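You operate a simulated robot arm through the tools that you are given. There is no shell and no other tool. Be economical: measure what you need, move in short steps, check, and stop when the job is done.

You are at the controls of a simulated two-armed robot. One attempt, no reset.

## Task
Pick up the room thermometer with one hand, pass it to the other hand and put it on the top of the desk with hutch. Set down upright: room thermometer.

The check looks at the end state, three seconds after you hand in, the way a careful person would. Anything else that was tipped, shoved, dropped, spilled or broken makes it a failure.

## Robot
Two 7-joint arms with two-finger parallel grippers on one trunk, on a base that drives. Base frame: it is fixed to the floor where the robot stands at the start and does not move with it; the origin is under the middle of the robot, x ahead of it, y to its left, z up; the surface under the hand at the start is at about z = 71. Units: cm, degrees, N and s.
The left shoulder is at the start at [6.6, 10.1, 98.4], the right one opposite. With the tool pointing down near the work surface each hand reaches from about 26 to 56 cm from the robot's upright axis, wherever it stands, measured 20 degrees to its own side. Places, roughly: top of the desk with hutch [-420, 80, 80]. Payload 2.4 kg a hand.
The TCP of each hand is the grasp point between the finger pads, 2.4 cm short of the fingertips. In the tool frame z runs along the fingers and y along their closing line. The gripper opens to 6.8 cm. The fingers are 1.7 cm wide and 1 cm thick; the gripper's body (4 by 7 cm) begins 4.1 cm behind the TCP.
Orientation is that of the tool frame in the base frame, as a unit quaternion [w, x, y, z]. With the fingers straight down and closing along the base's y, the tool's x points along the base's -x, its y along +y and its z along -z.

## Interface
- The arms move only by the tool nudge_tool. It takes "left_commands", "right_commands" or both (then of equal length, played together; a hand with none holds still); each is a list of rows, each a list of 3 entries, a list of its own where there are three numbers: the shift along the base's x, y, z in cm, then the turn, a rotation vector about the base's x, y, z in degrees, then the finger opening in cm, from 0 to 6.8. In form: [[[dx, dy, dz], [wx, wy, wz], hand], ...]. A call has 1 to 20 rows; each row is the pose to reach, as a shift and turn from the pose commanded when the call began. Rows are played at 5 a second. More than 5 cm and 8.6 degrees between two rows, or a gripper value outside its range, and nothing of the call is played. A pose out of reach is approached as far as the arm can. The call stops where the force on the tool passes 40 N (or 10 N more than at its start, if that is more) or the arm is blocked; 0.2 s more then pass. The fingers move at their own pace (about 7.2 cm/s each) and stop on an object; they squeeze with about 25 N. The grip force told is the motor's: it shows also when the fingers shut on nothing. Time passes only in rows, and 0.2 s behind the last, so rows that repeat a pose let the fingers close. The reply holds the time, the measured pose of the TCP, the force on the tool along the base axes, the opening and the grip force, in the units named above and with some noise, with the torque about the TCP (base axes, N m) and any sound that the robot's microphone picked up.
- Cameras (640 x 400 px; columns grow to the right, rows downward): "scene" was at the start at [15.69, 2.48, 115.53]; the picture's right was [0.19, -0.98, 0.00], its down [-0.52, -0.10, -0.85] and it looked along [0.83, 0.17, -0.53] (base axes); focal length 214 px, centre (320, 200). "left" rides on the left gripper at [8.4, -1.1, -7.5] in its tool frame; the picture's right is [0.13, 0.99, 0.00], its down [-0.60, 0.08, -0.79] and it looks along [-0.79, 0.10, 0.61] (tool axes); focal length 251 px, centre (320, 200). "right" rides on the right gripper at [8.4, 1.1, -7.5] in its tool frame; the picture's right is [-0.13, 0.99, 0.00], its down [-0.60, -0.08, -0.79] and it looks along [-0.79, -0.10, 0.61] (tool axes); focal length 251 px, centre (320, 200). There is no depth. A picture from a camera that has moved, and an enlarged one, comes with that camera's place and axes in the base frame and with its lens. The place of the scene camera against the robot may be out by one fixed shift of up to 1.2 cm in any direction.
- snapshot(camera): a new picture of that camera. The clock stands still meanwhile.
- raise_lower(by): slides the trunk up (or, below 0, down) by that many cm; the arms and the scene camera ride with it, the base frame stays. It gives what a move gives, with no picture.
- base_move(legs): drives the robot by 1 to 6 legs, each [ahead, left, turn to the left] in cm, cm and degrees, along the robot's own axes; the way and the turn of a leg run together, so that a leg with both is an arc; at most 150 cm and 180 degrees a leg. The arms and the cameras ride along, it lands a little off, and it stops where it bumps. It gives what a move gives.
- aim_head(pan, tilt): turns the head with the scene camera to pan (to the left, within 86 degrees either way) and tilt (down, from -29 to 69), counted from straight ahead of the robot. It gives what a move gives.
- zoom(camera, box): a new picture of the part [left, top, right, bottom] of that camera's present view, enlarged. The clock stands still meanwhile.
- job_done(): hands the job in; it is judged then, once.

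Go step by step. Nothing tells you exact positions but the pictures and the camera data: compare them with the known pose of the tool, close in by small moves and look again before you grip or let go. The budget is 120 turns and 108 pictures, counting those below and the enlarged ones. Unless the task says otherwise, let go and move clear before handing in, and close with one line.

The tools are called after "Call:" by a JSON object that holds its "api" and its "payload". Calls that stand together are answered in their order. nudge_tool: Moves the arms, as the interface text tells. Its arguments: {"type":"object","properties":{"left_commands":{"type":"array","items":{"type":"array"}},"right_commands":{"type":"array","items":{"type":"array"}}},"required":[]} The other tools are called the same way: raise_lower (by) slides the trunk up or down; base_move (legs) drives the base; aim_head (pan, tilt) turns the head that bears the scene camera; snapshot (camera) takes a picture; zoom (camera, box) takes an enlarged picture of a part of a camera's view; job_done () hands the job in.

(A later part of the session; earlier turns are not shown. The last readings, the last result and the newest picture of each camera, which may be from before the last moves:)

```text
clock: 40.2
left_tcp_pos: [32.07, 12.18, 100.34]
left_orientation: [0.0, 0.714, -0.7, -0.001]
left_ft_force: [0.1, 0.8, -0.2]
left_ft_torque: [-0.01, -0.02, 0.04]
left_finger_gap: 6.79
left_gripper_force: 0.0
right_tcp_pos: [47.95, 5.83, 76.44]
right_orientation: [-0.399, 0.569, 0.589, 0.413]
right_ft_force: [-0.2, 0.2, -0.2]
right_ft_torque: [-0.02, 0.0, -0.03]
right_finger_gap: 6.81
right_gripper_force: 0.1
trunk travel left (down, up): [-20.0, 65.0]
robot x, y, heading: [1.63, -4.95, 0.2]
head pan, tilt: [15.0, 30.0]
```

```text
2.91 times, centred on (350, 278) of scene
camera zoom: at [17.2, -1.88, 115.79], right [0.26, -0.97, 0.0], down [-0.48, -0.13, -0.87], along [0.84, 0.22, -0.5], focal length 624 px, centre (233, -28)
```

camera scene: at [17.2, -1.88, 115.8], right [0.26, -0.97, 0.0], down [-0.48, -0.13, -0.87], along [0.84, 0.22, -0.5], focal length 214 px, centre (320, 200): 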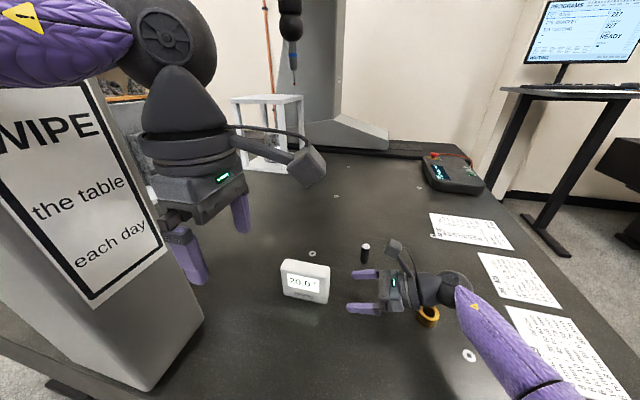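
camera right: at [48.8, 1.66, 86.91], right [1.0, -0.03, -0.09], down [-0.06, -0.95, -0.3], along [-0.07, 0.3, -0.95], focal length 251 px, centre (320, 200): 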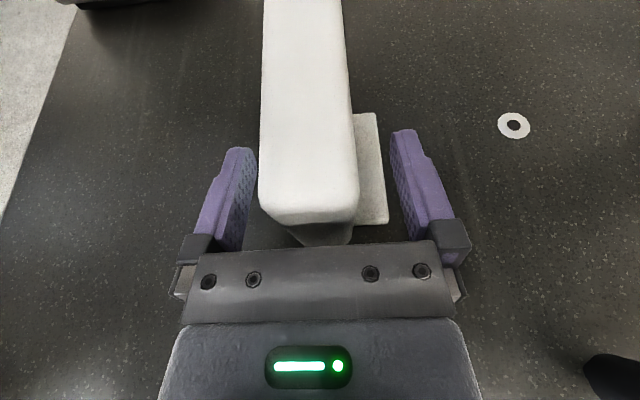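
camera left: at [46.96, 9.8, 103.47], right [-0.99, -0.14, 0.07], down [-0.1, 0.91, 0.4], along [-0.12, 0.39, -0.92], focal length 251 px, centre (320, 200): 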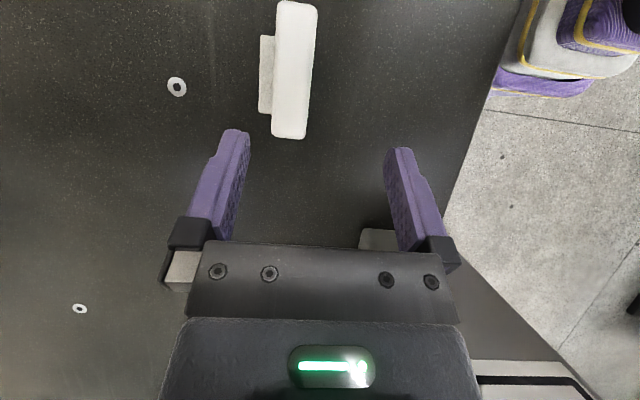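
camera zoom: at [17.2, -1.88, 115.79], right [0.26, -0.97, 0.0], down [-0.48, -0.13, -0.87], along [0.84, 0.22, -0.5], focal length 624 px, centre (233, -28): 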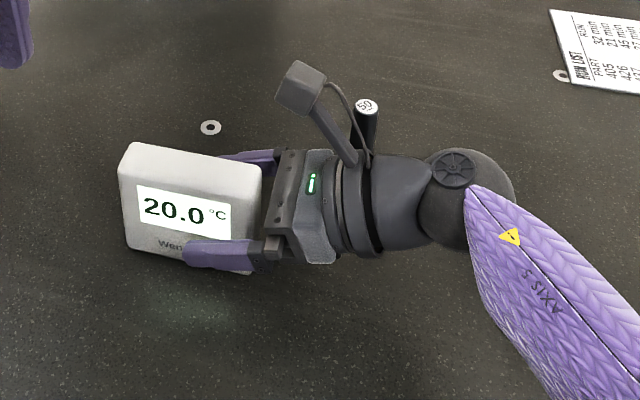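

The pads straddle the body and are centred to within 1 mm. I close the right gripper.

Call:
{"api": "nudge_tool", "payload": {"right_commands": [[[-0.1, 0, 0], [0, 0, 0], 5], [[-0.1, 0, 0], [0, 0, 0], 3.5], [[-0.1, 0, 0], [0, 0, 0], 2], [[-0.1, 0, 0], [0, 0, 0], 2], [[-0.1, 0, 0], [0, 0, 0], 2]]}}

Call:
{"api": "snapshot", "payload": {"camera": "right"}}

```text
clock: 41.4
left_tcp_pos: [32.0, 12.13, 100.28]
left_orientation: [0.0, 0.714, -0.7, -0.001]
left_ft_force: [-0.2, 0.5, 0.5]
left_ft_torque: [-0.02, -0.02, -0.02]
left_finger_gap: 6.8
left_gripper_force: 0.1
right_tcp_pos: [47.85, 5.73, 76.45]
right_orientation: [-0.399, 0.568, 0.589, 0.414]
right_ft_force: [-1.4, 0.7, 1.6]
right_ft_torque: [0.14, 0.1, 0.01]
right_finger_gap: 3.18
right_gripper_force: 25.0
trunk travel left (down, up): [-20.0, 65.0]
robot x, y, heading: [1.68, -4.85, -0.1]
head pan, tilt: [15.0, 30.0]
```

```text
74 pictures are left
camera right: at [48.66, 1.63, 86.94], right [1.0, -0.03, -0.09], down [-0.06, -0.95, -0.3], along [-0.07, 0.3, -0.95], focal length 251 px, centre (320, 200)
```

right: 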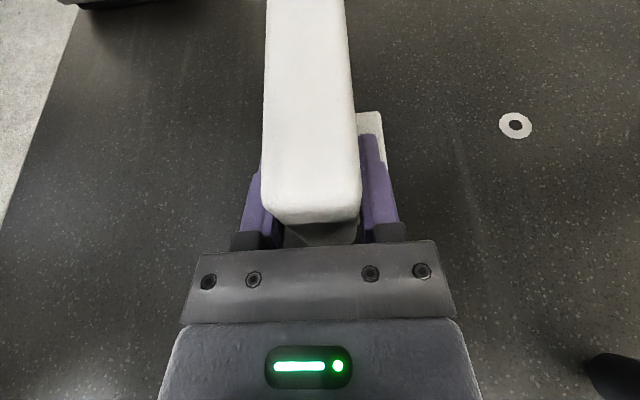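

Gripped with a gap of 3.2 cm at 25 N. I lift 6 cm and check.

Call:
{"api": "nudge_tool", "payload": {"right_commands": [[[0, 0, 1], [0, 0, 0], 2], [[0, 0, 2.5], [0, 0, 0], 2], [[0, 0, 4], [0, 0, 0], 2], [[0, 0, 6], [0, 0, 0], 2], [[0, 0, 6], [0, 0, 0], 2]]}}

Call:
{"api": "snapshot", "payload": {"camera": "scene"}}

Call:
{"api": "snapshot", "payload": {"camera": "right"}}

```text
clock: 42.6
left_tcp_pos: [32.07, 12.17, 100.33]
left_orientation: [0.0, 0.715, -0.7, -0.002]
left_ft_force: [1.4, 0.6, -0.5]
left_ft_torque: [0.02, 0.01, -0.01]
left_finger_gap: 6.78
left_gripper_force: 0.0
right_tcp_pos: [47.92, 5.8, 82.41]
right_orientation: [-0.399, 0.568, 0.59, 0.412]
right_ft_force: [0.1, -0.3, -1.2]
right_ft_torque: [-0.04, -0.01, -0.01]
right_finger_gap: 3.2
right_gripper_force: 24.9
trunk travel left (down, up): [-20.0, 65.0]
robot x, y, heading: [1.73, -4.8, 0.1]
head pan, tilt: [15.0, 30.0]
```

```text
73 pictures are left
camera scene: at [17.21, -1.88, 115.79], right [0.26, -0.97, 0.0], down [-0.48, -0.13, -0.87], along [0.84, 0.22, -0.5], focal length 214 px, centre (320, 200)
```

scene: 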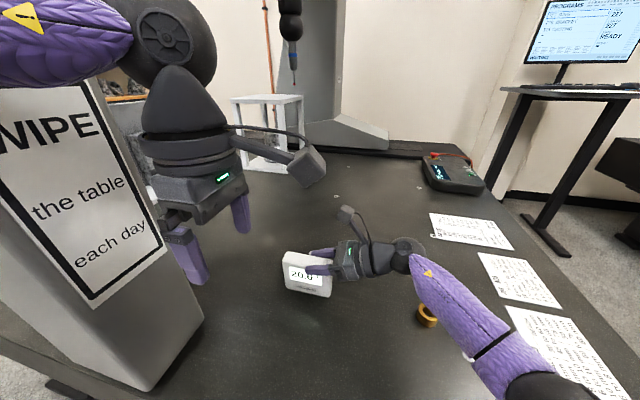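

```text
72 pictures are left
camera right: at [48.63, 1.53, 92.85], right [1.0, -0.03, -0.09], down [-0.06, -0.95, -0.3], along [-0.07, 0.3, -0.95], focal length 251 px, centre (320, 200)
```

right: 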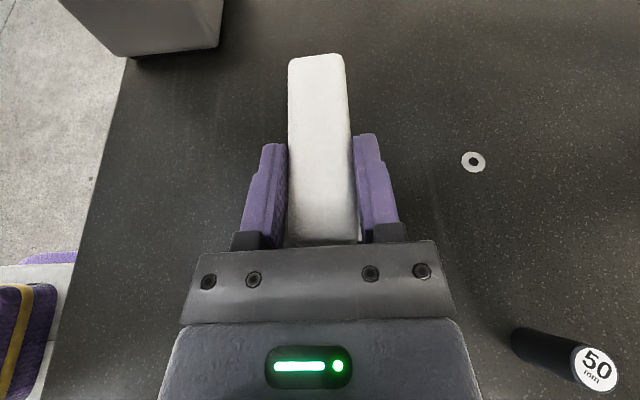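

It is lifted, but in the wrist view it may have pivoted in the pads. I zoom to check the tilt.

Call:
{"api": "zoom", "payload": {"camera": "scene", "box": [250, 200, 410, 300]}}

```text
4.00 times, centred on (330, 250) of scene
camera zoom: at [17.21, -1.88, 115.79], right [0.26, -0.97, 0.0], down [-0.48, -0.13, -0.87], along [0.84, 0.22, -0.5], focal length 858 px, centre (280, 0)
```

zoom: 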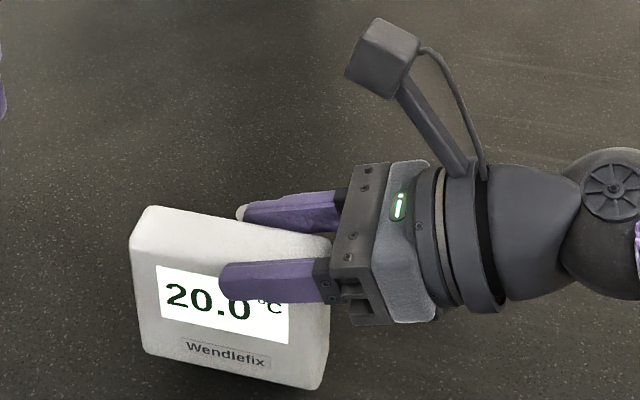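

The thermometer seems to sit lower in the pads than when I closed them. I hold briefly and look again to see whether it's still slipping.

Call:
{"api": "nudge_tool", "payload": {"right_commands": [[[0, 0, 0], [0, 0, 0], 2], [[0, 0, 0], [0, 0, 0], 2]]}}

Call:
{"api": "snapshot", "payload": {"camera": "right"}}

Call:
{"api": "zoom", "payload": {"camera": "scene", "box": [250, 200, 410, 300]}}

```text
clock: 43.2
left_tcp_pos: [32.09, 12.19, 100.31]
left_orientation: [0.001, 0.715, -0.699, -0.001]
left_ft_force: [0.2, -0.9, -0.5]
left_ft_torque: [-0.01, 0.0, 0.0]
left_finger_gap: 6.8
left_gripper_force: 0.1
right_tcp_pos: [47.9, 5.69, 82.28]
right_orientation: [-0.399, 0.569, 0.589, 0.413]
right_ft_force: [-0.6, 0.0, -1.7]
right_ft_torque: [-0.02, 0.02, 0.0]
right_finger_gap: 3.2
right_gripper_force: 24.7
trunk travel left (down, up): [-20.0, 65.0]
robot x, y, heading: [1.13, -5.39, -0.1]
head pan, tilt: [15.0, 30.0]
```

```text
70 pictures are left
camera right: at [48.64, 1.53, 92.84], right [1.0, -0.03, -0.09], down [-0.06, -0.95, -0.3], along [-0.07, 0.3, -0.95], focal length 251 px, centre (320, 200)
```

right: 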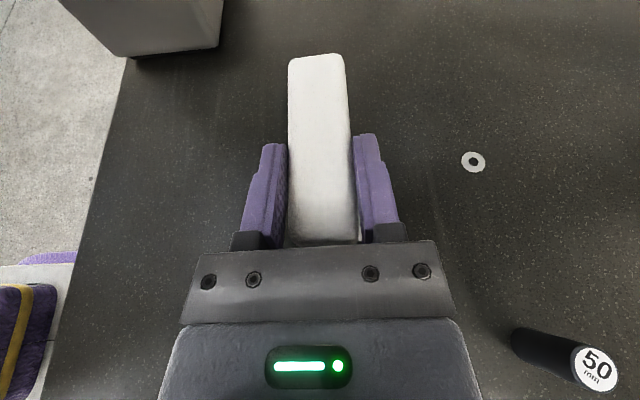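

```text
4.00 times, centred on (330, 250) of scene
camera zoom: at [17.21, -1.88, 115.79], right [0.26, -0.97, 0.0], down [-0.48, -0.13, -0.87], along [0.84, 0.22, -0.5], focal length 858 px, centre (280, 0)
```

zoom: 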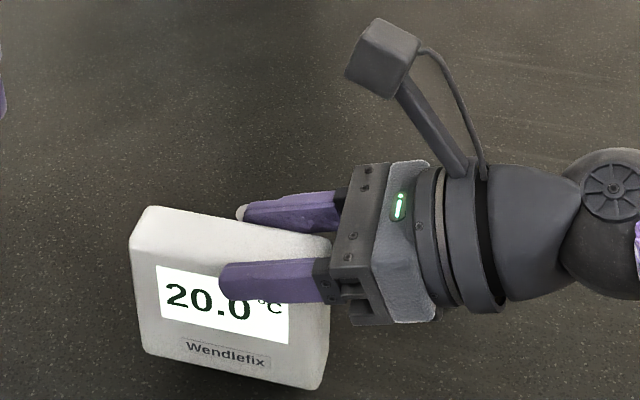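

It is steady now, but the object slid down so only the pad edges hold the top 1 cm, with the bottom about 2.4 cm above the table. I set it back down gently and regrip lower.

Call:
{"api": "nudge_tool", "payload": {"right_commands": [[[0, 0, -0.6], [0, 0, 0], 2], [[0, 0, -1.2], [0, 0, 0], 2], [[0, 0, -1.6], [0, 0, 0], 2], [[0, 0, -2.0], [0, 0, 0], 2], [[0, 0, -2.2], [0, 0, 0], 2], [[0, 0, -2.4], [0, 0, 0], 2], [[0, 0, -2.4], [0, 0, 0], 2]]}}

Call:
{"api": "snapshot", "payload": {"camera": "right"}}

Call:
{"api": "zoom", "payload": {"camera": "scene", "box": [250, 220, 410, 320]}}

```text
clock: 44.8
left_tcp_pos: [32.02, 12.24, 100.43]
left_orientation: [-0.001, 0.715, -0.699, -0.001]
left_ft_force: [-0.5, -0.3, 0.1]
left_ft_torque: [-0.02, 0.01, 0.03]
left_finger_gap: 6.79
left_gripper_force: 0.0
right_tcp_pos: [47.88, 5.81, 80.26]
right_orientation: [-0.399, 0.567, 0.589, 0.414]
right_ft_force: [3.0, -0.7, 15.5]
right_ft_torque: [-0.59, -0.02, 0.06]
right_finger_gap: 3.18
right_gripper_force: 24.9
trunk travel left (down, up): [-20.0, 65.0]
robot x, y, heading: [1.49, -4.96, -0.0]
head pan, tilt: [15.0, 30.0]
```

```text
68 pictures are left
camera right: at [48.62, 1.56, 90.64], right [1.0, -0.03, -0.09], down [-0.06, -0.95, -0.3], along [-0.07, 0.31, -0.95], focal length 251 px, centre (320, 200)
```

right: 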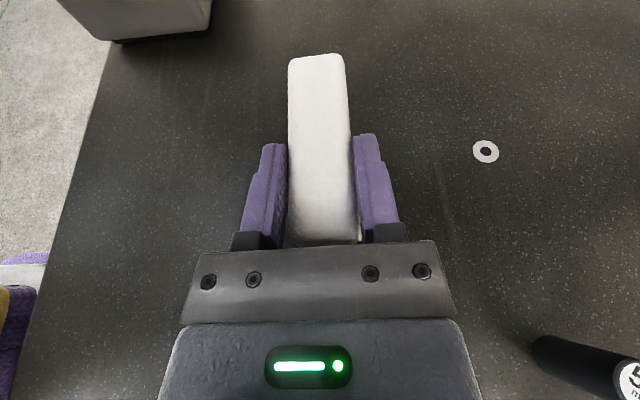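

```text
4.00 times, centred on (330, 270) of scene
camera zoom: at [17.12, -1.91, 115.83], right [0.26, -0.97, 0.0], down [-0.48, -0.13, -0.87], along [0.84, 0.22, -0.5], focal length 858 px, centre (280, -80)
```

zoom: 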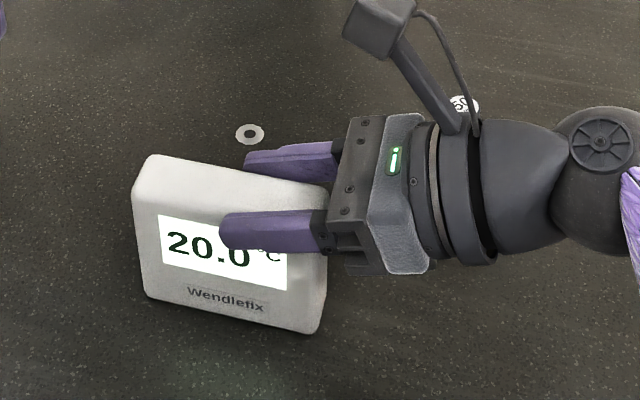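

It touches the table at 15 N without slipping. I unload, open, lower the hand to the object's mid-height and regrip.

Call:
{"api": "nudge_tool", "payload": {"right_commands": [[[0, 0, 0.25], [0, 0, 0], 2], [[0, 0, 0.25], [0, 0, 0], 3.6], [[0, 0, 0.25], [0, 0, 0], 5], [[0, 0, 0.25], [0, 0, 0], 6.8], [[0, 0, 0.25], [0, 0, 0], 6.8]]}}

Call:
{"api": "snapshot", "payload": {"camera": "right"}}

Call:
{"api": "zoom", "payload": {"camera": "scene", "box": [250, 220, 410, 320]}}

```text
clock: 46.0
left_tcp_pos: [32.08, 12.22, 100.32]
left_orientation: [0.001, 0.714, -0.7, -0.001]
left_ft_force: [-0.2, 0.1, -0.7]
left_ft_torque: [-0.02, 0.02, 0.0]
left_finger_gap: 6.79
left_gripper_force: 0.1
right_tcp_pos: [47.93, 5.78, 80.28]
right_orientation: [-0.399, 0.568, 0.59, 0.412]
right_ft_force: [-0.2, 0.3, -0.7]
right_ft_torque: [-0.02, 0.01, -0.03]
right_finger_gap: 6.79
right_gripper_force: 0.0
trunk travel left (down, up): [-20.0, 65.0]
robot x, y, heading: [1.71, -4.97, -0.0]
head pan, tilt: [15.0, 30.0]
```

```text
66 pictures are left
camera right: at [48.68, 1.6, 90.71], right [1.0, -0.03, -0.09], down [-0.06, -0.95, -0.3], along [-0.07, 0.3, -0.95], focal length 251 px, centre (320, 200)
```

right: 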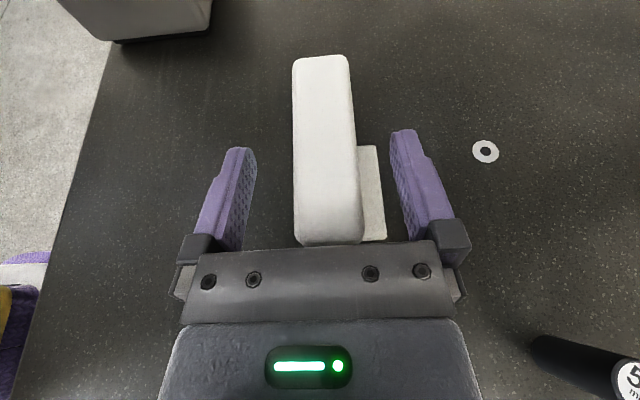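

```text
4.00 times, centred on (330, 270) of scene
camera zoom: at [17.2, -1.88, 115.79], right [0.26, -0.97, 0.0], down [-0.48, -0.13, -0.87], along [0.84, 0.22, -0.5], focal length 858 px, centre (280, -80)
```

zoom: 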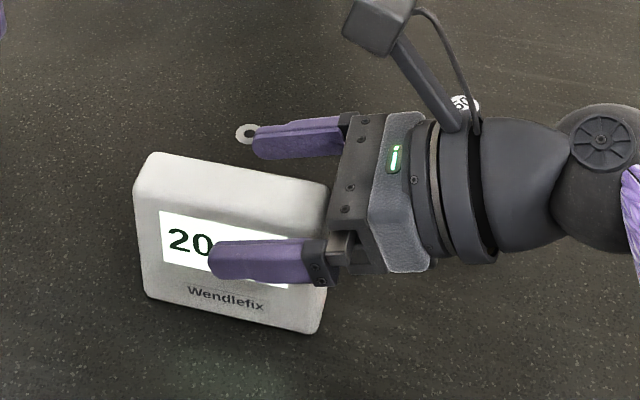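

The thermometer stands upright on its own. I lower to z ≈ 76, close firmly to 0, and lift slowly.

Call:
{"api": "nudge_tool", "payload": {"right_commands": [[[0, 0, -2], [0, 0, 0], 6.8], [[0, 0, -3.5], [0, 0, 0], 6.8], [[0, 0, -4.4], [0, 0, 0], 6.8], [[0, 0, -4.4], [0, 0, 0], 6.8], [[-0.1, 0, -4.4], [0, 0, 0], 5], [[-0.1, 0, -4.4], [0, 0, 0], 3.5], [[-0.1, 0, -4.4], [0, 0, 0], 0], [[-0.1, 0, -4.4], [0, 0, 0], 0], [[-0.1, 0, -4.4], [0, 0, 0], 0], [[-0.1, 0, -4.4], [0, 0, 0], 0], [[-0.1, 0, -4.1], [0, 0, 0], 0], [[-0.1, 0, -3.8], [0, 0, 0], 0], [[-0.1, 0, -3.5], [0, 0, 0], 0]]}}

Call:
{"api": "snapshot", "payload": {"camera": "right"}}

Call:
{"api": "zoom", "payload": {"camera": "scene", "box": [250, 220, 410, 320]}}

```text
clock: 48.8
left_tcp_pos: [32.06, 12.23, 100.4]
left_orientation: [0.0, 0.714, -0.7, -0.001]
left_ft_force: [-0.1, -0.6, 0.4]
left_ft_torque: [0.01, -0.01, -0.03]
left_finger_gap: 6.77
left_gripper_force: 0.0
right_tcp_pos: [47.78, 5.84, 76.87]
right_orientation: [-0.399, 0.568, 0.59, 0.412]
right_ft_force: [0.4, 0.8, -1.7]
right_ft_torque: [-0.03, 0.02, 0.0]
right_finger_gap: 3.17
right_gripper_force: 25.0
trunk travel left (down, up): [-20.0, 65.0]
robot x, y, heading: [1.39, -4.97, 0.0]
head pan, tilt: [15.0, 30.0]
```

```text
64 pictures are left
camera right: at [48.58, 1.6, 87.21], right [1.0, -0.03, -0.09], down [-0.06, -0.95, -0.3], along [-0.07, 0.3, -0.95], focal length 251 px, centre (320, 200)
```

right: 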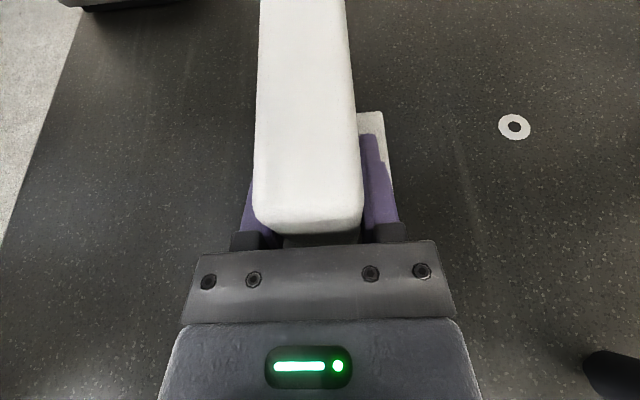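

```text
4.00 times, centred on (330, 270) of scene
camera zoom: at [17.21, -1.88, 115.79], right [0.26, -0.97, 0.0], down [-0.48, -0.13, -0.87], along [0.84, 0.22, -0.5], focal length 858 px, centre (280, -80)
```

zoom: 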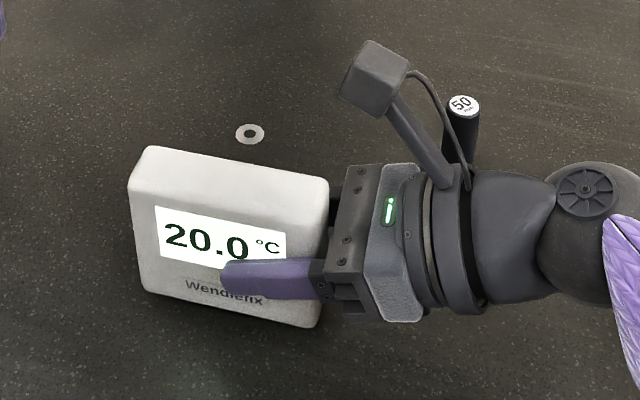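

Held firmly this time with no visible slip, and I feel its weight. I lift further, slowly.

Call:
{"api": "nudge_tool", "payload": {"right_commands": [[[0, 0, 0.4], [0, 0, 0], 0], [[0, 0, 0.8], [0, 0, 0], 0], [[0, 0, 1.2], [0, 0, 0], 0], [[0, 0, 1.7], [0, 0, 0], 0], [[0, 0, 2.2], [0, 0, 0], 0], [[0, 0, 2.7], [0, 0, 0], 0], [[0, 0, 3.2], [0, 0, 0], 0], [[0, 0, 3.7], [0, 0, 0], 0], [[0, 0, 4.2], [0, 0, 0], 0], [[0, 0, 4.7], [0, 0, 0], 0], [[0, 0, 5.2], [0, 0, 0], 0], [[0, 0, 5.7], [0, 0, 0], 0], [[0, 0, 6], [0, 0, 0], 0], [[0, 0, 6], [0, 0, 0], 0]]}}

Call:
{"api": "snapshot", "payload": {"camera": "right"}}

Call:
{"api": "snapshot", "payload": {"camera": "scene"}}

```text
clock: 51.8
left_tcp_pos: [32.14, 12.08, 100.28]
left_orientation: [0.0, 0.714, -0.7, -0.002]
left_ft_force: [-0.8, -0.8, -0.5]
left_ft_torque: [0.0, 0.0, -0.01]
left_finger_gap: 6.79
left_gripper_force: 0.0
right_tcp_pos: [47.85, 5.67, 82.81]
right_orientation: [-0.4, 0.568, 0.589, 0.413]
right_ft_force: [0.8, -0.5, -0.8]
right_ft_torque: [-0.07, 0.01, -0.05]
right_finger_gap: 3.18
right_gripper_force: 24.9
trunk travel left (down, up): [-20.0, 65.0]
robot x, y, heading: [1.62, -4.47, 0.1]
head pan, tilt: [15.0, 30.0]
```

```text
62 pictures are left
camera right: at [48.6, 1.6, 93.21], right [1.0, -0.03, -0.09], down [-0.06, -0.95, -0.3], along [-0.07, 0.3, -0.95], focal length 251 px, centre (320, 200)
```

right: 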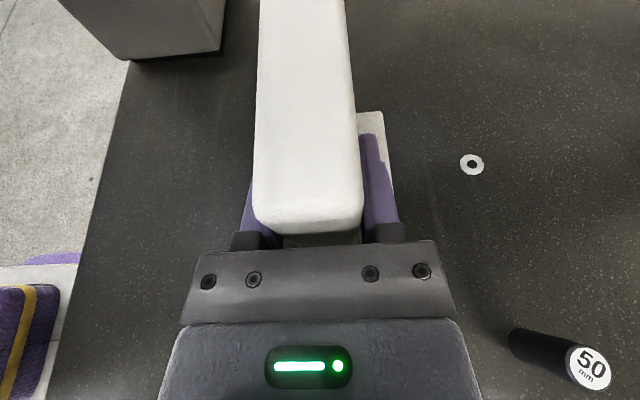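

```text
61 pictures are left
camera scene: at [17.21, -1.88, 115.79], right [0.26, -0.97, 0.0], down [-0.48, -0.13, -0.87], along [0.84, 0.22, -0.5], focal length 214 px, centre (320, 200)
```

scene: 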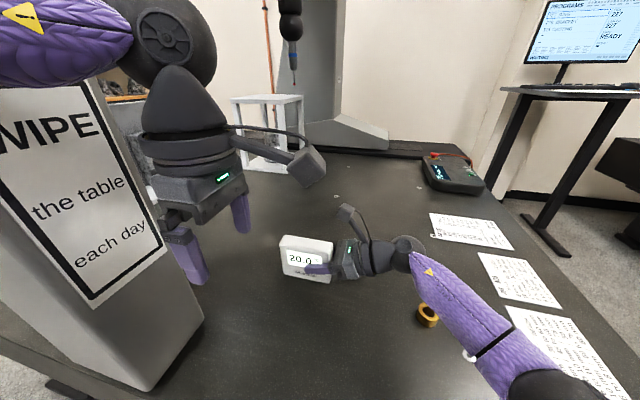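

The grip is solid now. I back away from the pillar and bring the thermometer more central, still over the table, for the pass.

Call:
{"api": "base_move", "payload": {"legs": [[-8, -4, 0], [-7, -4, 0]]}}

Call:
{"api": "nudge_tool", "payload": {"right_commands": [[[0, -0.5, 0.3], [0, 0, 0], 0], [[-0.3, -1, 0.6], [0, 0, 0], 0], [[-0.6, -1.5, 1], [0, 0, 0], 0], [[-1, -2, 1.5], [0, 0, 0], 0], [[-1.3, -3, 2], [0, 0, 0], 0], [[-1.6, -4, 2.5], [0, 0, 0], 0], [[-2, -5, 3], [0, 0, 0], 0], [[-2.3, -5.5, 3.5], [0, 0, 0], 0], [[-2.6, -6, 4], [0, 0, 0], 0], [[-3, -6, 4.5], [0, 0, 0], 0], [[-3, -6, 5], [0, 0, 0], 0], [[-3, -6, 5], [0, 0, 0], 0]]}}

Call:
{"api": "snapshot", "payload": {"camera": "scene"}}

```text
clock: 53.6
left_tcp_pos: [17.08, 4.12, 100.3]
left_orientation: [-0.001, 0.714, -0.7, -0.001]
left_ft_force: [0.6, -0.5, -0.2]
left_ft_torque: [0.03, -0.01, 0.01]
left_finger_gap: 6.8
left_gripper_force: 0.1
right_tcp_pos: [32.75, -2.23, 82.77]
right_orientation: [-0.398, 0.569, 0.588, 0.414]
right_ft_force: [0.2, 0.6, -0.8]
right_ft_torque: [-0.05, 0.02, 0.0]
right_finger_gap: 3.16
right_gripper_force: 24.9
trunk travel left (down, up): [-20.0, 65.0]
robot x, y, heading: [-13.48, -13.05, 0.0]
head pan, tilt: [15.0, 30.0]
```

```text
clock: 56.2
left_tcp_pos: [17.09, 4.15, 100.37]
left_orientation: [0.0, 0.714, -0.7, -0.001]
left_ft_force: [0.7, -0.4, -0.2]
left_ft_torque: [0.0, 0.03, 0.0]
left_finger_gap: 6.81
left_gripper_force: 0.1
right_tcp_pos: [29.81, -8.38, 87.7]
right_orientation: [-0.399, 0.569, 0.589, 0.413]
right_ft_force: [0.3, 0.4, -1.2]
right_ft_torque: [-0.04, -0.01, 0.0]
right_finger_gap: 3.19
right_gripper_force: 25.4
trunk travel left (down, up): [-20.0, 65.0]
robot x, y, heading: [-13.46, -12.92, 0.2]
head pan, tilt: [15.0, 30.0]
```

```text
60 pictures are left
camera scene: at [2.17, -9.94, 115.79], right [0.26, -0.97, 0.0], down [-0.48, -0.13, -0.87], along [0.84, 0.22, -0.5], focal length 214 px, centre (320, 200)
```

scene: 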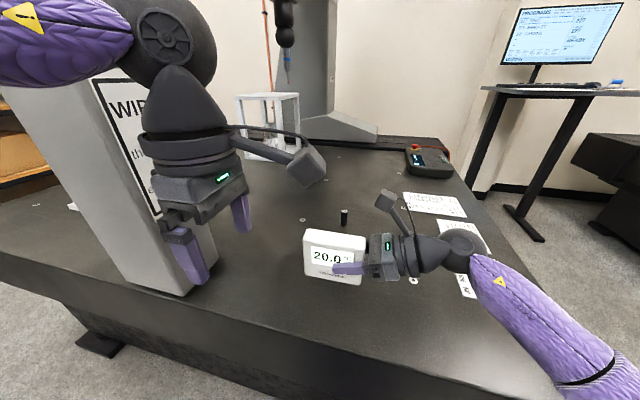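

The thermometer is now over the table's front edge area, clear of the pillar: it spans y −10.4 to −0.1 with its top at z ≈ 91. I tilt the left hand 45° and bring it to a standoff off the left upper corner.

Call:
{"api": "nudge_tool", "payload": {"left_commands": [[[2, 1, 0], [-7.5, 0, 0], 6.8], [[4, 1.5, 0], [-15, 0, 0], 6.8], [[6, 2, 0], [-22.5, 0, 0], 6.8], [[8, 2, 0], [-30, 0, 0], 6.8], [[10, 2, 0], [-37.5, 0, 0], 6.8], [[12, 2, -1], [-45, 0, 0], 6.8], [[12.7, 1.5, -3], [-45, 0, 0], 6.8], [[12.7, 1, -5], [-45, 0, 0], 6.8], [[12.7, 1, -5], [-45, 0, 0], 6.8]]}}

Call:
{"api": "snapshot", "payload": {"camera": "scene"}}

Call:
{"api": "snapshot", "payload": {"camera": "left"}}

```text
clock: 58.2
left_tcp_pos: [29.78, 5.1, 95.31]
left_orientation: [0.274, 0.66, -0.646, 0.267]
left_ft_force: [-0.5, 0.1, 0.4]
left_ft_torque: [-0.05, -0.02, 0.01]
left_finger_gap: 6.8
left_gripper_force: 0.1
right_tcp_pos: [29.83, -8.34, 87.81]
right_orientation: [-0.4, 0.568, 0.59, 0.412]
right_ft_force: [0.5, -0.6, -1.7]
right_ft_torque: [-0.03, 0.01, -0.01]
right_finger_gap: 3.16
right_gripper_force: 25.0
trunk travel left (down, up): [-20.0, 65.0]
robot x, y, heading: [-13.4, -12.97, 0.1]
head pan, tilt: [15.0, 30.0]
```

```text
59 pictures are left
camera scene: at [2.18, -9.93, 115.79], right [0.26, -0.97, 0.0], down [-0.48, -0.13, -0.87], along [0.84, 0.22, -0.5], focal length 214 px, centre (320, 200)
```

scene: 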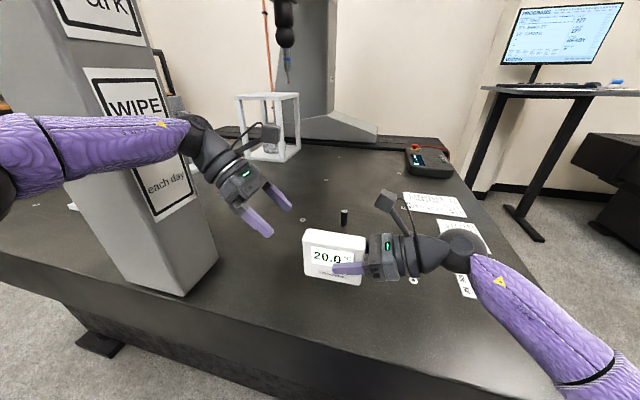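

```text
58 pictures are left
camera left: at [31.0, 4.5, 106.46], right [-0.99, -0.1, 0.11], down [-0.09, 0.99, 0.14], along [-0.12, 0.12, -0.98], focal length 251 px, centre (320, 200)
```

left: 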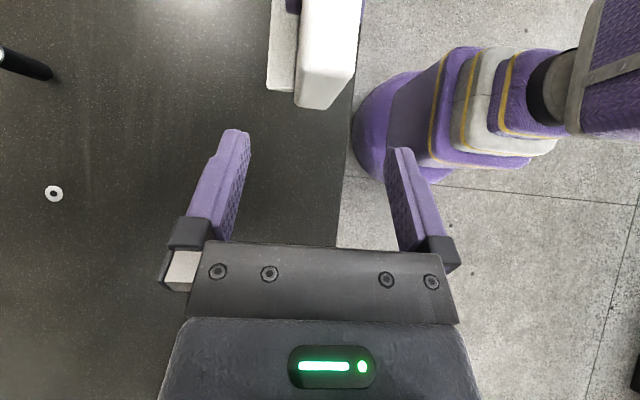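

The left end of the object is at about y = −1.0, with its centre at x ≈ 29.4. I move closer along the tool axis and look again.

Call:
{"api": "nudge_tool", "payload": {"left_commands": [[[-0.3, -2, -1.4], [0, 0, 0], 6.8], [[-0.4, -4, -2.7], [0, 0, 0], 6.8], [[-0.4, -4, -2.7], [0, 0, 0], 6.8]]}}

Call:
{"api": "snapshot", "payload": {"camera": "left"}}

Call:
{"api": "zoom", "payload": {"camera": "scene", "box": [200, 110, 440, 310]}}

```text
clock: 59.0
left_tcp_pos: [29.34, 1.1, 92.57]
left_orientation: [0.274, 0.66, -0.647, 0.266]
left_ft_force: [0.6, -0.5, -0.3]
left_ft_torque: [0.02, -0.01, -0.03]
left_finger_gap: 6.79
left_gripper_force: 0.0
right_tcp_pos: [29.79, -8.35, 87.8]
right_orientation: [-0.399, 0.569, 0.588, 0.414]
right_ft_force: [0.3, -0.2, -1.2]
right_ft_torque: [-0.03, 0.04, 0.01]
right_finger_gap: 3.16
right_gripper_force: 24.8
trunk travel left (down, up): [-20.0, 65.0]
robot x, y, heading: [-13.46, -12.93, -0.0]
head pan, tilt: [15.0, 30.0]
```

```text
57 pictures are left
camera left: at [30.59, 0.48, 103.82], right [-0.99, -0.11, 0.11], down [-0.09, 0.99, 0.14], along [-0.12, 0.12, -0.98], focal length 251 px, centre (320, 200)
```

left: 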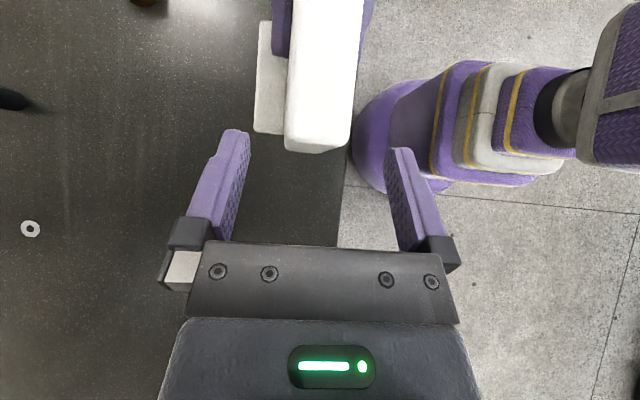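

```text
2.00 times, centred on (320, 210) of scene
camera zoom: at [2.18, -9.94, 115.79], right [0.26, -0.97, 0.0], down [-0.48, -0.13, -0.87], along [0.84, 0.22, -0.5], focal length 429 px, centre (320, 180)
```

zoom: 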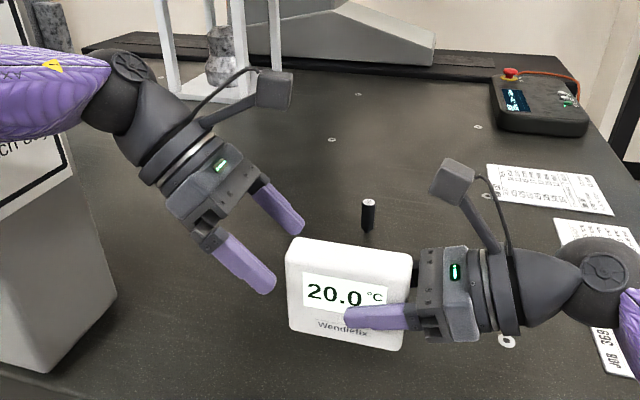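

Alignment looks good, with the object midway between the left fingers. I advance 3.4 cm in each of −y and −z and check before closing.

Call:
{"api": "nudge_tool", "payload": {"left_commands": [[[0, -1.2, -1.2], [0, 0, 0], 6.8], [[0, -2.4, -2.4], [0, 0, 0], 6.8], [[0, -3.4, -3.4], [0, 0, 0], 6.8], [[0, -3.4, -3.4], [0, 0, 0], 6.8]]}}

Call:
{"api": "snapshot", "payload": {"camera": "left"}}

Call:
{"api": "zoom", "payload": {"camera": "scene", "box": [240, 150, 440, 310]}}

```text
clock: 60.0
left_tcp_pos: [29.33, -2.41, 89.19]
left_orientation: [0.273, 0.661, -0.646, 0.267]
left_ft_force: [0.1, 0.6, 0.0]
left_ft_torque: [0.01, 0.02, 0.0]
left_finger_gap: 6.8
left_gripper_force: 0.0
right_tcp_pos: [29.75, -8.33, 87.8]
right_orientation: [-0.399, 0.569, 0.588, 0.414]
right_ft_force: [0.1, 0.7, -2.0]
right_ft_torque: [-0.02, 0.0, -0.01]
right_finger_gap: 3.17
right_gripper_force: 25.4
trunk travel left (down, up): [-20.0, 65.0]
robot x, y, heading: [-13.5, -13.25, -0.1]
head pan, tilt: [15.0, 30.0]
```

```text
55 pictures are left
camera left: at [30.57, -2.95, 100.39], right [-0.99, -0.1, 0.11], down [-0.09, 0.99, 0.14], along [-0.12, 0.12, -0.98], focal length 251 px, centre (320, 200)
```

left: 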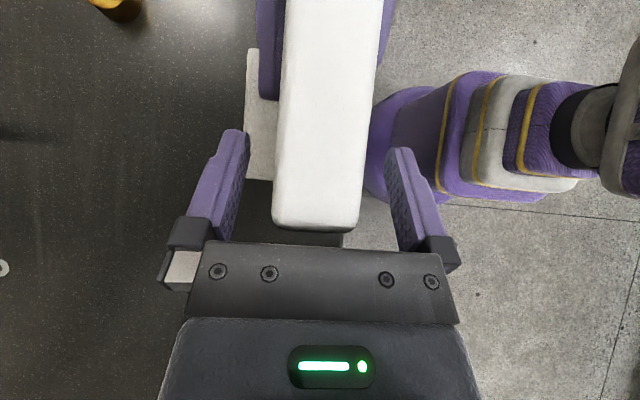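

```text
2.50 times, centred on (340, 230) of scene
camera zoom: at [2.18, -9.94, 115.79], right [0.26, -0.97, 0.0], down [-0.48, -0.13, -0.87], along [0.84, 0.22, -0.5], focal length 536 px, centre (270, 125)
```

zoom: 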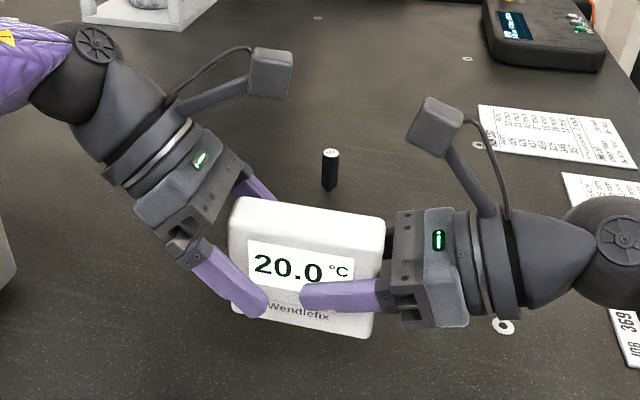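

The fingers straddle the left upper part with clearance from the right fingers. I close the left gripper while the right one still holds.

Call:
{"api": "nudge_tool", "payload": {"left_commands": [[[0, 0, 0], [0, 0, 0], 5], [[0, 0, 0], [0, 0, 0], 4], [[0, 0, 0], [0, 0, 0], 3.4], [[0, 0, 0], [0, 0, 0], 2.5], [[0, 0, 0], [0, 0, 0], 0], [[0, 0, 0], [0, 0, 0], 0], [[0, 0, 0], [0, 0, 0], 0]]}}

Call:
{"api": "zoom", "payload": {"camera": "scene", "box": [240, 150, 440, 310]}}

Call:
{"api": "snapshot", "payload": {"camera": "left"}}

```text
clock: 61.6
left_tcp_pos: [29.43, -2.17, 89.23]
left_orientation: [0.272, 0.661, -0.646, 0.268]
left_ft_force: [36.5, 10.4, -8.3]
left_ft_torque: [0.51, -0.96, 0.96]
left_finger_gap: 3.35
left_gripper_force: 24.9
right_tcp_pos: [29.7, -8.27, 87.71]
right_orientation: [-0.399, 0.568, 0.589, 0.413]
right_ft_force: [-35.2, -9.9, 9.3]
right_ft_torque: [0.19, 0.46, 1.26]
right_finger_gap: 3.22
right_gripper_force: 24.9
trunk travel left (down, up): [-20.0, 65.0]
robot x, y, heading: [-13.38, -13.15, -0.0]
head pan, tilt: [15.0, 30.0]
```

```text
2.50 times, centred on (340, 230) of scene
camera zoom: at [2.18, -9.94, 115.79], right [0.26, -0.97, 0.0], down [-0.48, -0.13, -0.87], along [0.84, 0.22, -0.5], focal length 536 px, centre (270, 125)
```

zoom: 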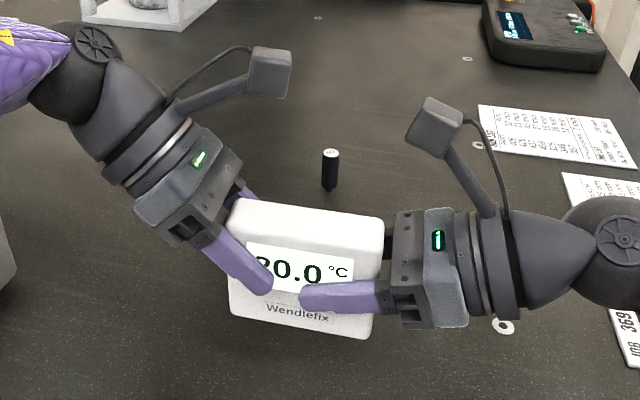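

```text
52 pictures are left
camera left: at [30.64, -2.87, 100.41], right [-0.99, -0.11, 0.1], down [-0.1, 0.99, 0.14], along [-0.12, 0.12, -0.99], focal length 251 px, centre (320, 200)
```

left: 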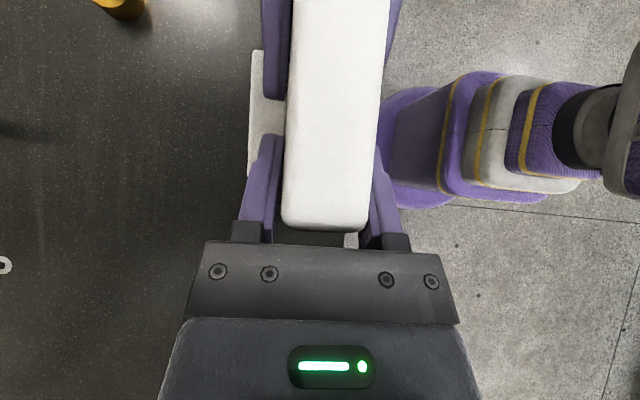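

Both hands grip, but they strain against each other by about 36 N along x. I ease the left hand +x in small steps to relieve it.

Call:
{"api": "nudge_tool", "payload": {"left_commands": [[[0.1, 0.03, -0.03], [0, 0, 0], 0], [[0.2, 0.06, -0.06], [0, 0, 0], 0], [[0.2, 0.06, -0.06], [0, 0, 0], 0]]}}

```text
clock: 62.4
left_tcp_pos: [29.55, -2.28, 89.22]
left_orientation: [0.274, 0.66, -0.647, 0.268]
left_ft_force: [22.5, -0.9, -2.5]
left_ft_torque: [0.01, -0.95, 0.56]
left_finger_gap: 3.34
left_gripper_force: 25.6
right_tcp_pos: [29.85, -8.29, 87.6]
right_orientation: [-0.399, 0.569, 0.588, 0.413]
right_ft_force: [-22.8, 0.7, 1.9]
right_ft_torque: [0.14, 0.63, 0.82]
right_finger_gap: 3.23
right_gripper_force: 24.4
trunk travel left (down, up): [-20.0, 65.0]
robot x, y, heading: [-13.51, -13.04, 0.1]
head pan, tilt: [15.0, 30.0]
```

Call:
{"api": "nudge_tool", "payload": {"left_commands": [[[0.1, 0, 0], [0, 0, 0], 0], [[0.2, 0, 0], [0, 0, 0], 0], [[0.3, 0, 0], [0, 0, 0], 0], [[0.3, 0, 0], [0, 0, 0], 0]]}}

```text
clock: 63.4
left_tcp_pos: [29.7, -2.23, 89.22]
left_orientation: [0.274, 0.66, -0.647, 0.267]
left_ft_force: [3.4, -9.1, 3.5]
left_ft_torque: [-0.41, -0.81, 0.22]
left_finger_gap: 3.24
left_gripper_force: 24.6
right_tcp_pos: [29.84, -8.39, 87.8]
right_orientation: [-0.399, 0.569, 0.589, 0.413]
right_ft_force: [-2.9, 8.9, -5.0]
right_ft_torque: [0.02, 0.77, -0.07]
right_finger_gap: 3.23
right_gripper_force: 25.1
trunk travel left (down, up): [-20.0, 65.0]
robot x, y, heading: [-13.44, -13.06, 0.0]
head pan, tilt: [15.0, 30.0]
```

The strain is nearly gone. I open the right hand and check that the left hand holds before withdrawing.

Call:
{"api": "nudge_tool", "payload": {"right_commands": [[[0, 0, 0], [0, 0, 0], 3.6], [[0, 0, 0], [0, 0, 0], 4.2], [[0, 0, 0], [0, 0, 0], 5.5], [[0, 0, 0], [0, 0, 0], 6.8], [[0, 0, 0], [0, 0, 0], 6.8]]}}

Call:
{"api": "zoom", "payload": {"camera": "scene", "box": [240, 150, 440, 310]}}

Call:
{"api": "snapshot", "payload": {"camera": "right"}}

```text
clock: 64.6
left_tcp_pos: [29.83, -2.2, 89.22]
left_orientation: [0.274, 0.66, -0.646, 0.268]
left_ft_force: [0.7, 0.4, -0.6]
left_ft_torque: [0.02, -0.01, -0.01]
left_finger_gap: 3.18
left_gripper_force: 24.5
right_tcp_pos: [29.72, -8.35, 87.79]
right_orientation: [-0.399, 0.568, 0.589, 0.413]
right_ft_force: [0.2, 1.3, -0.3]
right_ft_torque: [-0.01, 0.0, 0.0]
right_finger_gap: 6.77
right_gripper_force: 0.2
trunk travel left (down, up): [-20.0, 65.0]
robot x, y, heading: [-13.27, -12.94, -0.0]
head pan, tilt: [15.0, 30.0]
```

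```text
2.50 times, centred on (340, 230) of scene
camera zoom: at [2.18, -9.94, 115.79], right [0.26, -0.97, 0.0], down [-0.48, -0.13, -0.87], along [0.84, 0.22, -0.5], focal length 536 px, centre (270, 125)
```

zoom: 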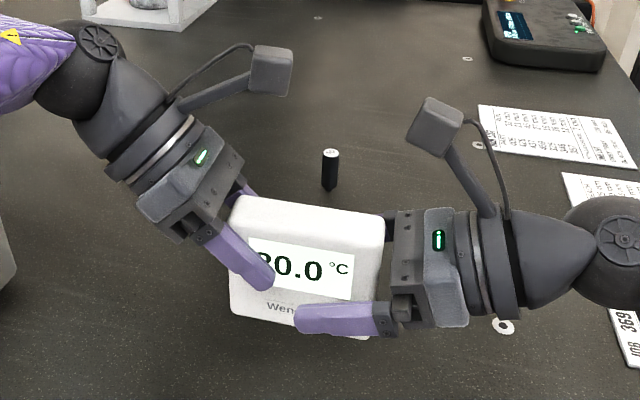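

```text
50 pictures are left
camera right: at [30.6, -12.49, 98.2], right [1.0, -0.03, -0.09], down [-0.06, -0.95, -0.3], along [-0.07, 0.3, -0.95], focal length 251 px, centre (320, 200)
```

right: 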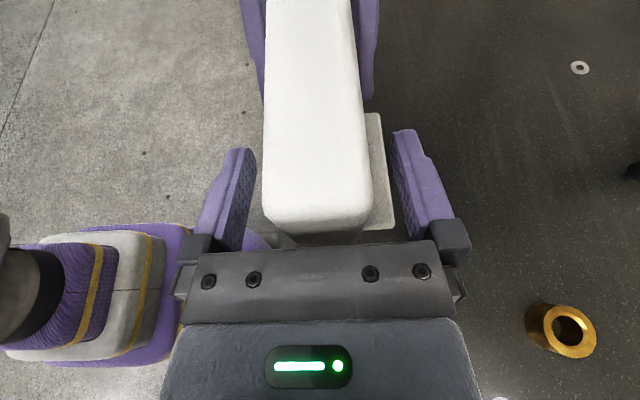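

The left hand holds it alone and steady. I withdraw the right hand along its axis, then tuck it to the right.

Call:
{"api": "nudge_tool", "payload": {"right_commands": [[[0, -2, 0.7], [0, 0, 0], 6.8], [[0, -5, 1.7], [0, 0, 0], 6.8], [[0, -9, 3], [0, 0, 0], 6.8], [[-1, -12, 5], [0, 0, 0], 6.8], [[-2, -14, 7], [-8, 0, 0], 6.8], [[-4, -15, 9], [-16, 0, 0], 6.8], [[-6, -15, 11], [-24, 0, 0], 6.8], [[-8, -15, 13], [-32, 0, 0], 6.8], [[-10, -15, 13], [-40, 0, 0], 6.8], [[-10, -15, 13], [-48, 0, 0], 6.8]]}}

Call:
{"api": "snapshot", "payload": {"camera": "scene"}}

```text
clock: 66.8
left_tcp_pos: [29.76, -2.23, 89.15]
left_orientation: [0.273, 0.66, -0.647, 0.267]
left_ft_force: [0.1, -1.1, -0.1]
left_ft_torque: [0.0, -0.01, 0.0]
left_finger_gap: 3.16
left_gripper_force: 25.0
right_tcp_pos: [19.64, -23.4, 100.84]
right_orientation: [-0.131, 0.682, 0.706, 0.137]
right_ft_force: [0.0, 0.2, -0.2]
right_ft_torque: [-0.02, 0.01, 0.02]
right_finger_gap: 6.81
right_gripper_force: 0.1
trunk travel left (down, up): [-20.0, 65.0]
robot x, y, heading: [-13.55, -12.48, -0.0]
head pan, tilt: [15.0, 30.0]
```

```text
49 pictures are left
camera scene: at [2.17, -9.94, 115.79], right [0.26, -0.97, 0.0], down [-0.48, -0.13, -0.87], along [0.84, 0.22, -0.5], focal length 214 px, centre (320, 200)
```

scene: 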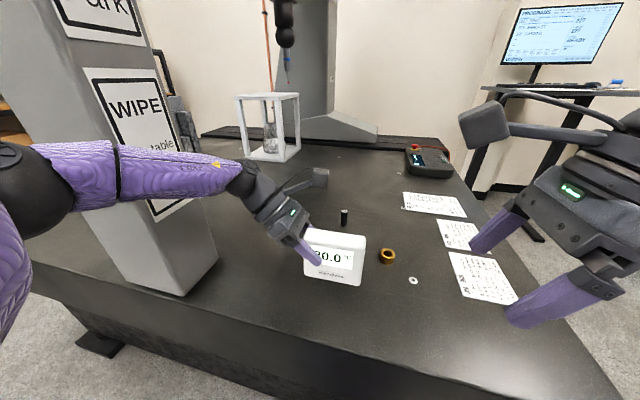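

The pass succeeded. I raise the trunk for clearance, back away from the table and look around toward the desk.

Call:
{"api": "raise_lower", "payload": {"by": 8}}

Call:
{"api": "base_move", "payload": {"legs": [[-50, 0, 0]]}}

Call:
{"api": "aim_head", "payload": {"pan": 80, "tilt": 15}}

Call:
{"api": "snapshot", "payload": {"camera": "scene"}}

Call:
{"api": "snapshot", "payload": {"camera": "left"}}

```text
clock: 68.0
left_tcp_pos: [29.91, -2.12, 96.98]
left_orientation: [0.273, 0.66, -0.647, 0.267]
left_ft_force: [0.2, 0.9, -1.2]
left_ft_torque: [0.03, 0.0, 0.02]
left_finger_gap: 3.19
left_gripper_force: 25.2
right_tcp_pos: [19.94, -23.29, 108.84]
right_orientation: [-0.133, 0.683, 0.705, 0.137]
right_ft_force: [-0.5, 0.0, -0.5]
right_ft_torque: [0.0, 0.0, 0.02]
right_finger_gap: 6.81
right_gripper_force: 0.1
trunk travel left (down, up): [-28.0, 57.0]
robot x, y, heading: [-13.47, -12.8, -0.2]
head pan, tilt: [15.0, 30.0]
```

```text
clock: 70.9
left_tcp_pos: [-20.18, -2.16, 97.1]
left_orientation: [0.274, 0.659, -0.647, 0.267]
left_ft_force: [-0.3, -0.6, -2.3]
left_ft_torque: [0.06, -0.03, 0.0]
left_finger_gap: 3.16
left_gripper_force: 24.5
right_tcp_pos: [-30.25, -23.35, 108.69]
right_orientation: [-0.132, 0.682, 0.705, 0.139]
right_ft_force: [0.8, -0.3, 0.5]
right_ft_torque: [0.0, -0.01, 0.0]
right_finger_gap: 6.78
right_gripper_force: 0.1
trunk travel left (down, up): [-28.0, 57.0]
robot x, y, heading: [-63.42, -12.97, -0.1]
head pan, tilt: [15.0, 30.0]
```

```text
clock: 72.3
left_tcp_pos: [-20.11, -2.25, 97.13]
left_orientation: [0.273, 0.66, -0.647, 0.267]
left_ft_force: [-0.5, -0.9, -0.9]
left_ft_torque: [0.05, 0.0, -0.01]
left_finger_gap: 3.2
left_gripper_force: 25.0
right_tcp_pos: [-30.17, -23.25, 108.69]
right_orientation: [-0.133, 0.682, 0.706, 0.137]
right_ft_force: [0.2, 0.9, 0.3]
right_ft_torque: [-0.03, 0.0, -0.01]
right_finger_gap: 6.79
right_gripper_force: 0.1
trunk travel left (down, up): [-28.0, 57.0]
robot x, y, heading: [-63.54, -12.9, -0.0]
head pan, tilt: [80.0, 15.0]
```

```text
48 pictures are left
camera scene: at [-56.89, -3.06, 126.35], right [0.98, -0.18, 0.0], down [-0.05, -0.26, -0.97], along [0.17, 0.95, -0.26], focal length 214 px, centre (320, 200)
```

scene: 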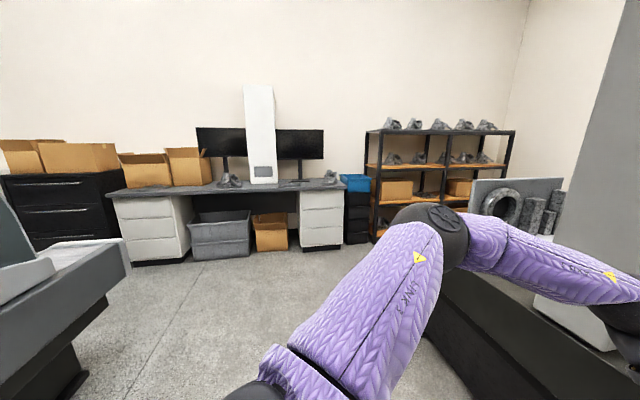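

```text
47 pictures are left
camera left: at [-18.93, -2.84, 108.32], right [-0.99, -0.1, 0.11], down [-0.09, 0.99, 0.14], along [-0.12, 0.12, -0.98], focal length 251 px, centre (320, 200)
```

left: 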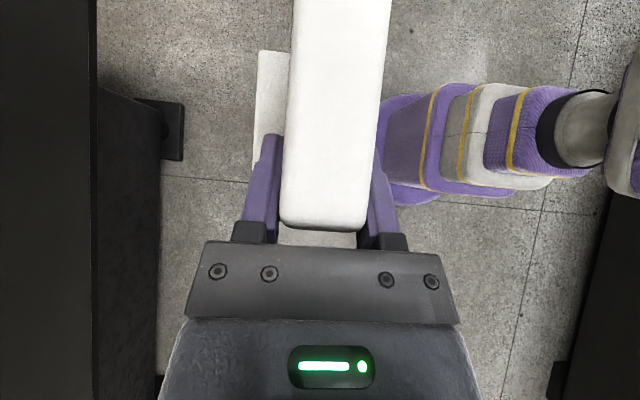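

There's another machine around x < −112, so I turn step by step. I turn left 75° in place and look toward the desk.

Call:
{"api": "base_move", "payload": {"legs": [[0, 0, 40], [0, 0, 40]]}}

Call:
{"api": "aim_head", "payload": {"pan": 75, "tilt": 20}}

Call:
{"api": "snapshot", "payload": {"camera": "scene"}}

Call:
{"api": "aim_head", "payload": {"pan": 20, "tilt": 20}}

Call:
{"api": "snapshot", "payload": {"camera": "scene"}}

```text
clock: 76.4
left_tcp_pos: [-66.86, 31.48, 97.24]
left_orientation: [0.036, 0.922, -0.067, 0.38]
left_ft_force: [0.1, 0.9, -2.0]
left_ft_torque: [0.05, 0.06, -0.03]
left_finger_gap: 3.16
left_gripper_force: 24.5
right_tcp_pos: [-47.78, 18.03, 108.78]
right_orientation: [-0.19, 0.065, 0.98, 0.019]
right_ft_force: [-0.1, 0.4, 0.0]
right_ft_torque: [0.0, 0.03, -0.02]
right_finger_gap: 6.78
right_gripper_force: 0.0
trunk travel left (down, up): [-28.0, 57.0]
robot x, y, heading: [-63.84, -12.93, 80.2]
head pan, tilt: [80.0, 15.0]
```

```text
clock: 77.1
left_tcp_pos: [-66.86, 31.54, 97.26]
left_orientation: [0.037, 0.922, -0.068, 0.38]
left_ft_force: [-0.5, -0.3, -1.4]
left_ft_torque: [0.01, 0.06, 0.01]
left_finger_gap: 3.2
left_gripper_force: 24.7
right_tcp_pos: [-47.81, 18.16, 108.77]
right_orientation: [-0.19, 0.065, 0.979, 0.02]
right_ft_force: [-0.5, 0.7, 0.1]
right_ft_torque: [-0.02, -0.04, -0.03]
right_finger_gap: 6.79
right_gripper_force: 0.0
trunk travel left (down, up): [-28.0, 57.0]
robot x, y, heading: [-63.69, -12.65, 80.5]
head pan, tilt: [75.0, 20.0]
```

```text
46 pictures are left
camera scene: at [-71.42, -3.14, 125.54], right [0.42, 0.91, 0.0], down [0.31, -0.14, -0.94], along [-0.85, 0.39, -0.34], focal length 214 px, centre (320, 200)
```

scene: 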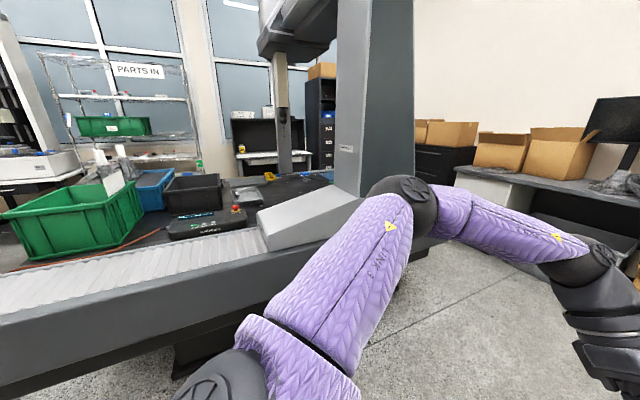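

```text
clock: 78.3
left_tcp_pos: [-66.99, 31.43, 97.18]
left_orientation: [0.037, 0.922, -0.068, 0.38]
left_ft_force: [0.7, 0.1, -1.7]
left_ft_torque: [0.03, 0.04, 0.0]
left_finger_gap: 3.18
left_gripper_force: 25.0
right_tcp_pos: [-47.9, 18.08, 108.79]
right_orientation: [-0.189, 0.065, 0.98, 0.019]
right_ft_force: [-0.7, 0.8, 0.0]
right_ft_torque: [0.0, 0.0, -0.03]
right_finger_gap: 6.79
right_gripper_force: 0.1
trunk travel left (down, up): [-28.0, 57.0]
robot x, y, heading: [-63.47, -12.66, 80.5]
head pan, tilt: [20.0, 20.0]
```

```text
45 pictures are left
camera scene: at [-64.64, 2.14, 125.54], right [0.98, 0.18, 0.0], down [0.06, -0.34, -0.94], along [-0.17, 0.92, -0.34], focal length 214 px, centre (320, 200)
```

scene: 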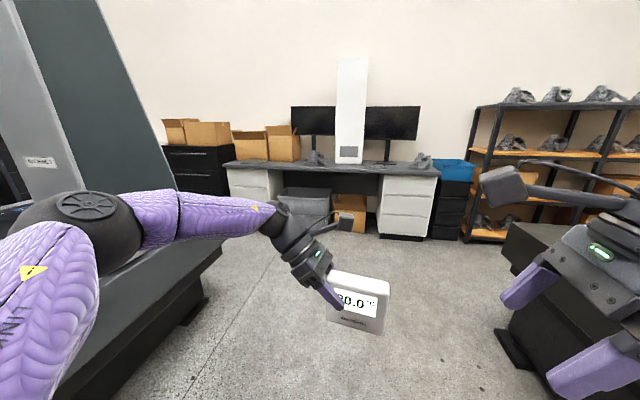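

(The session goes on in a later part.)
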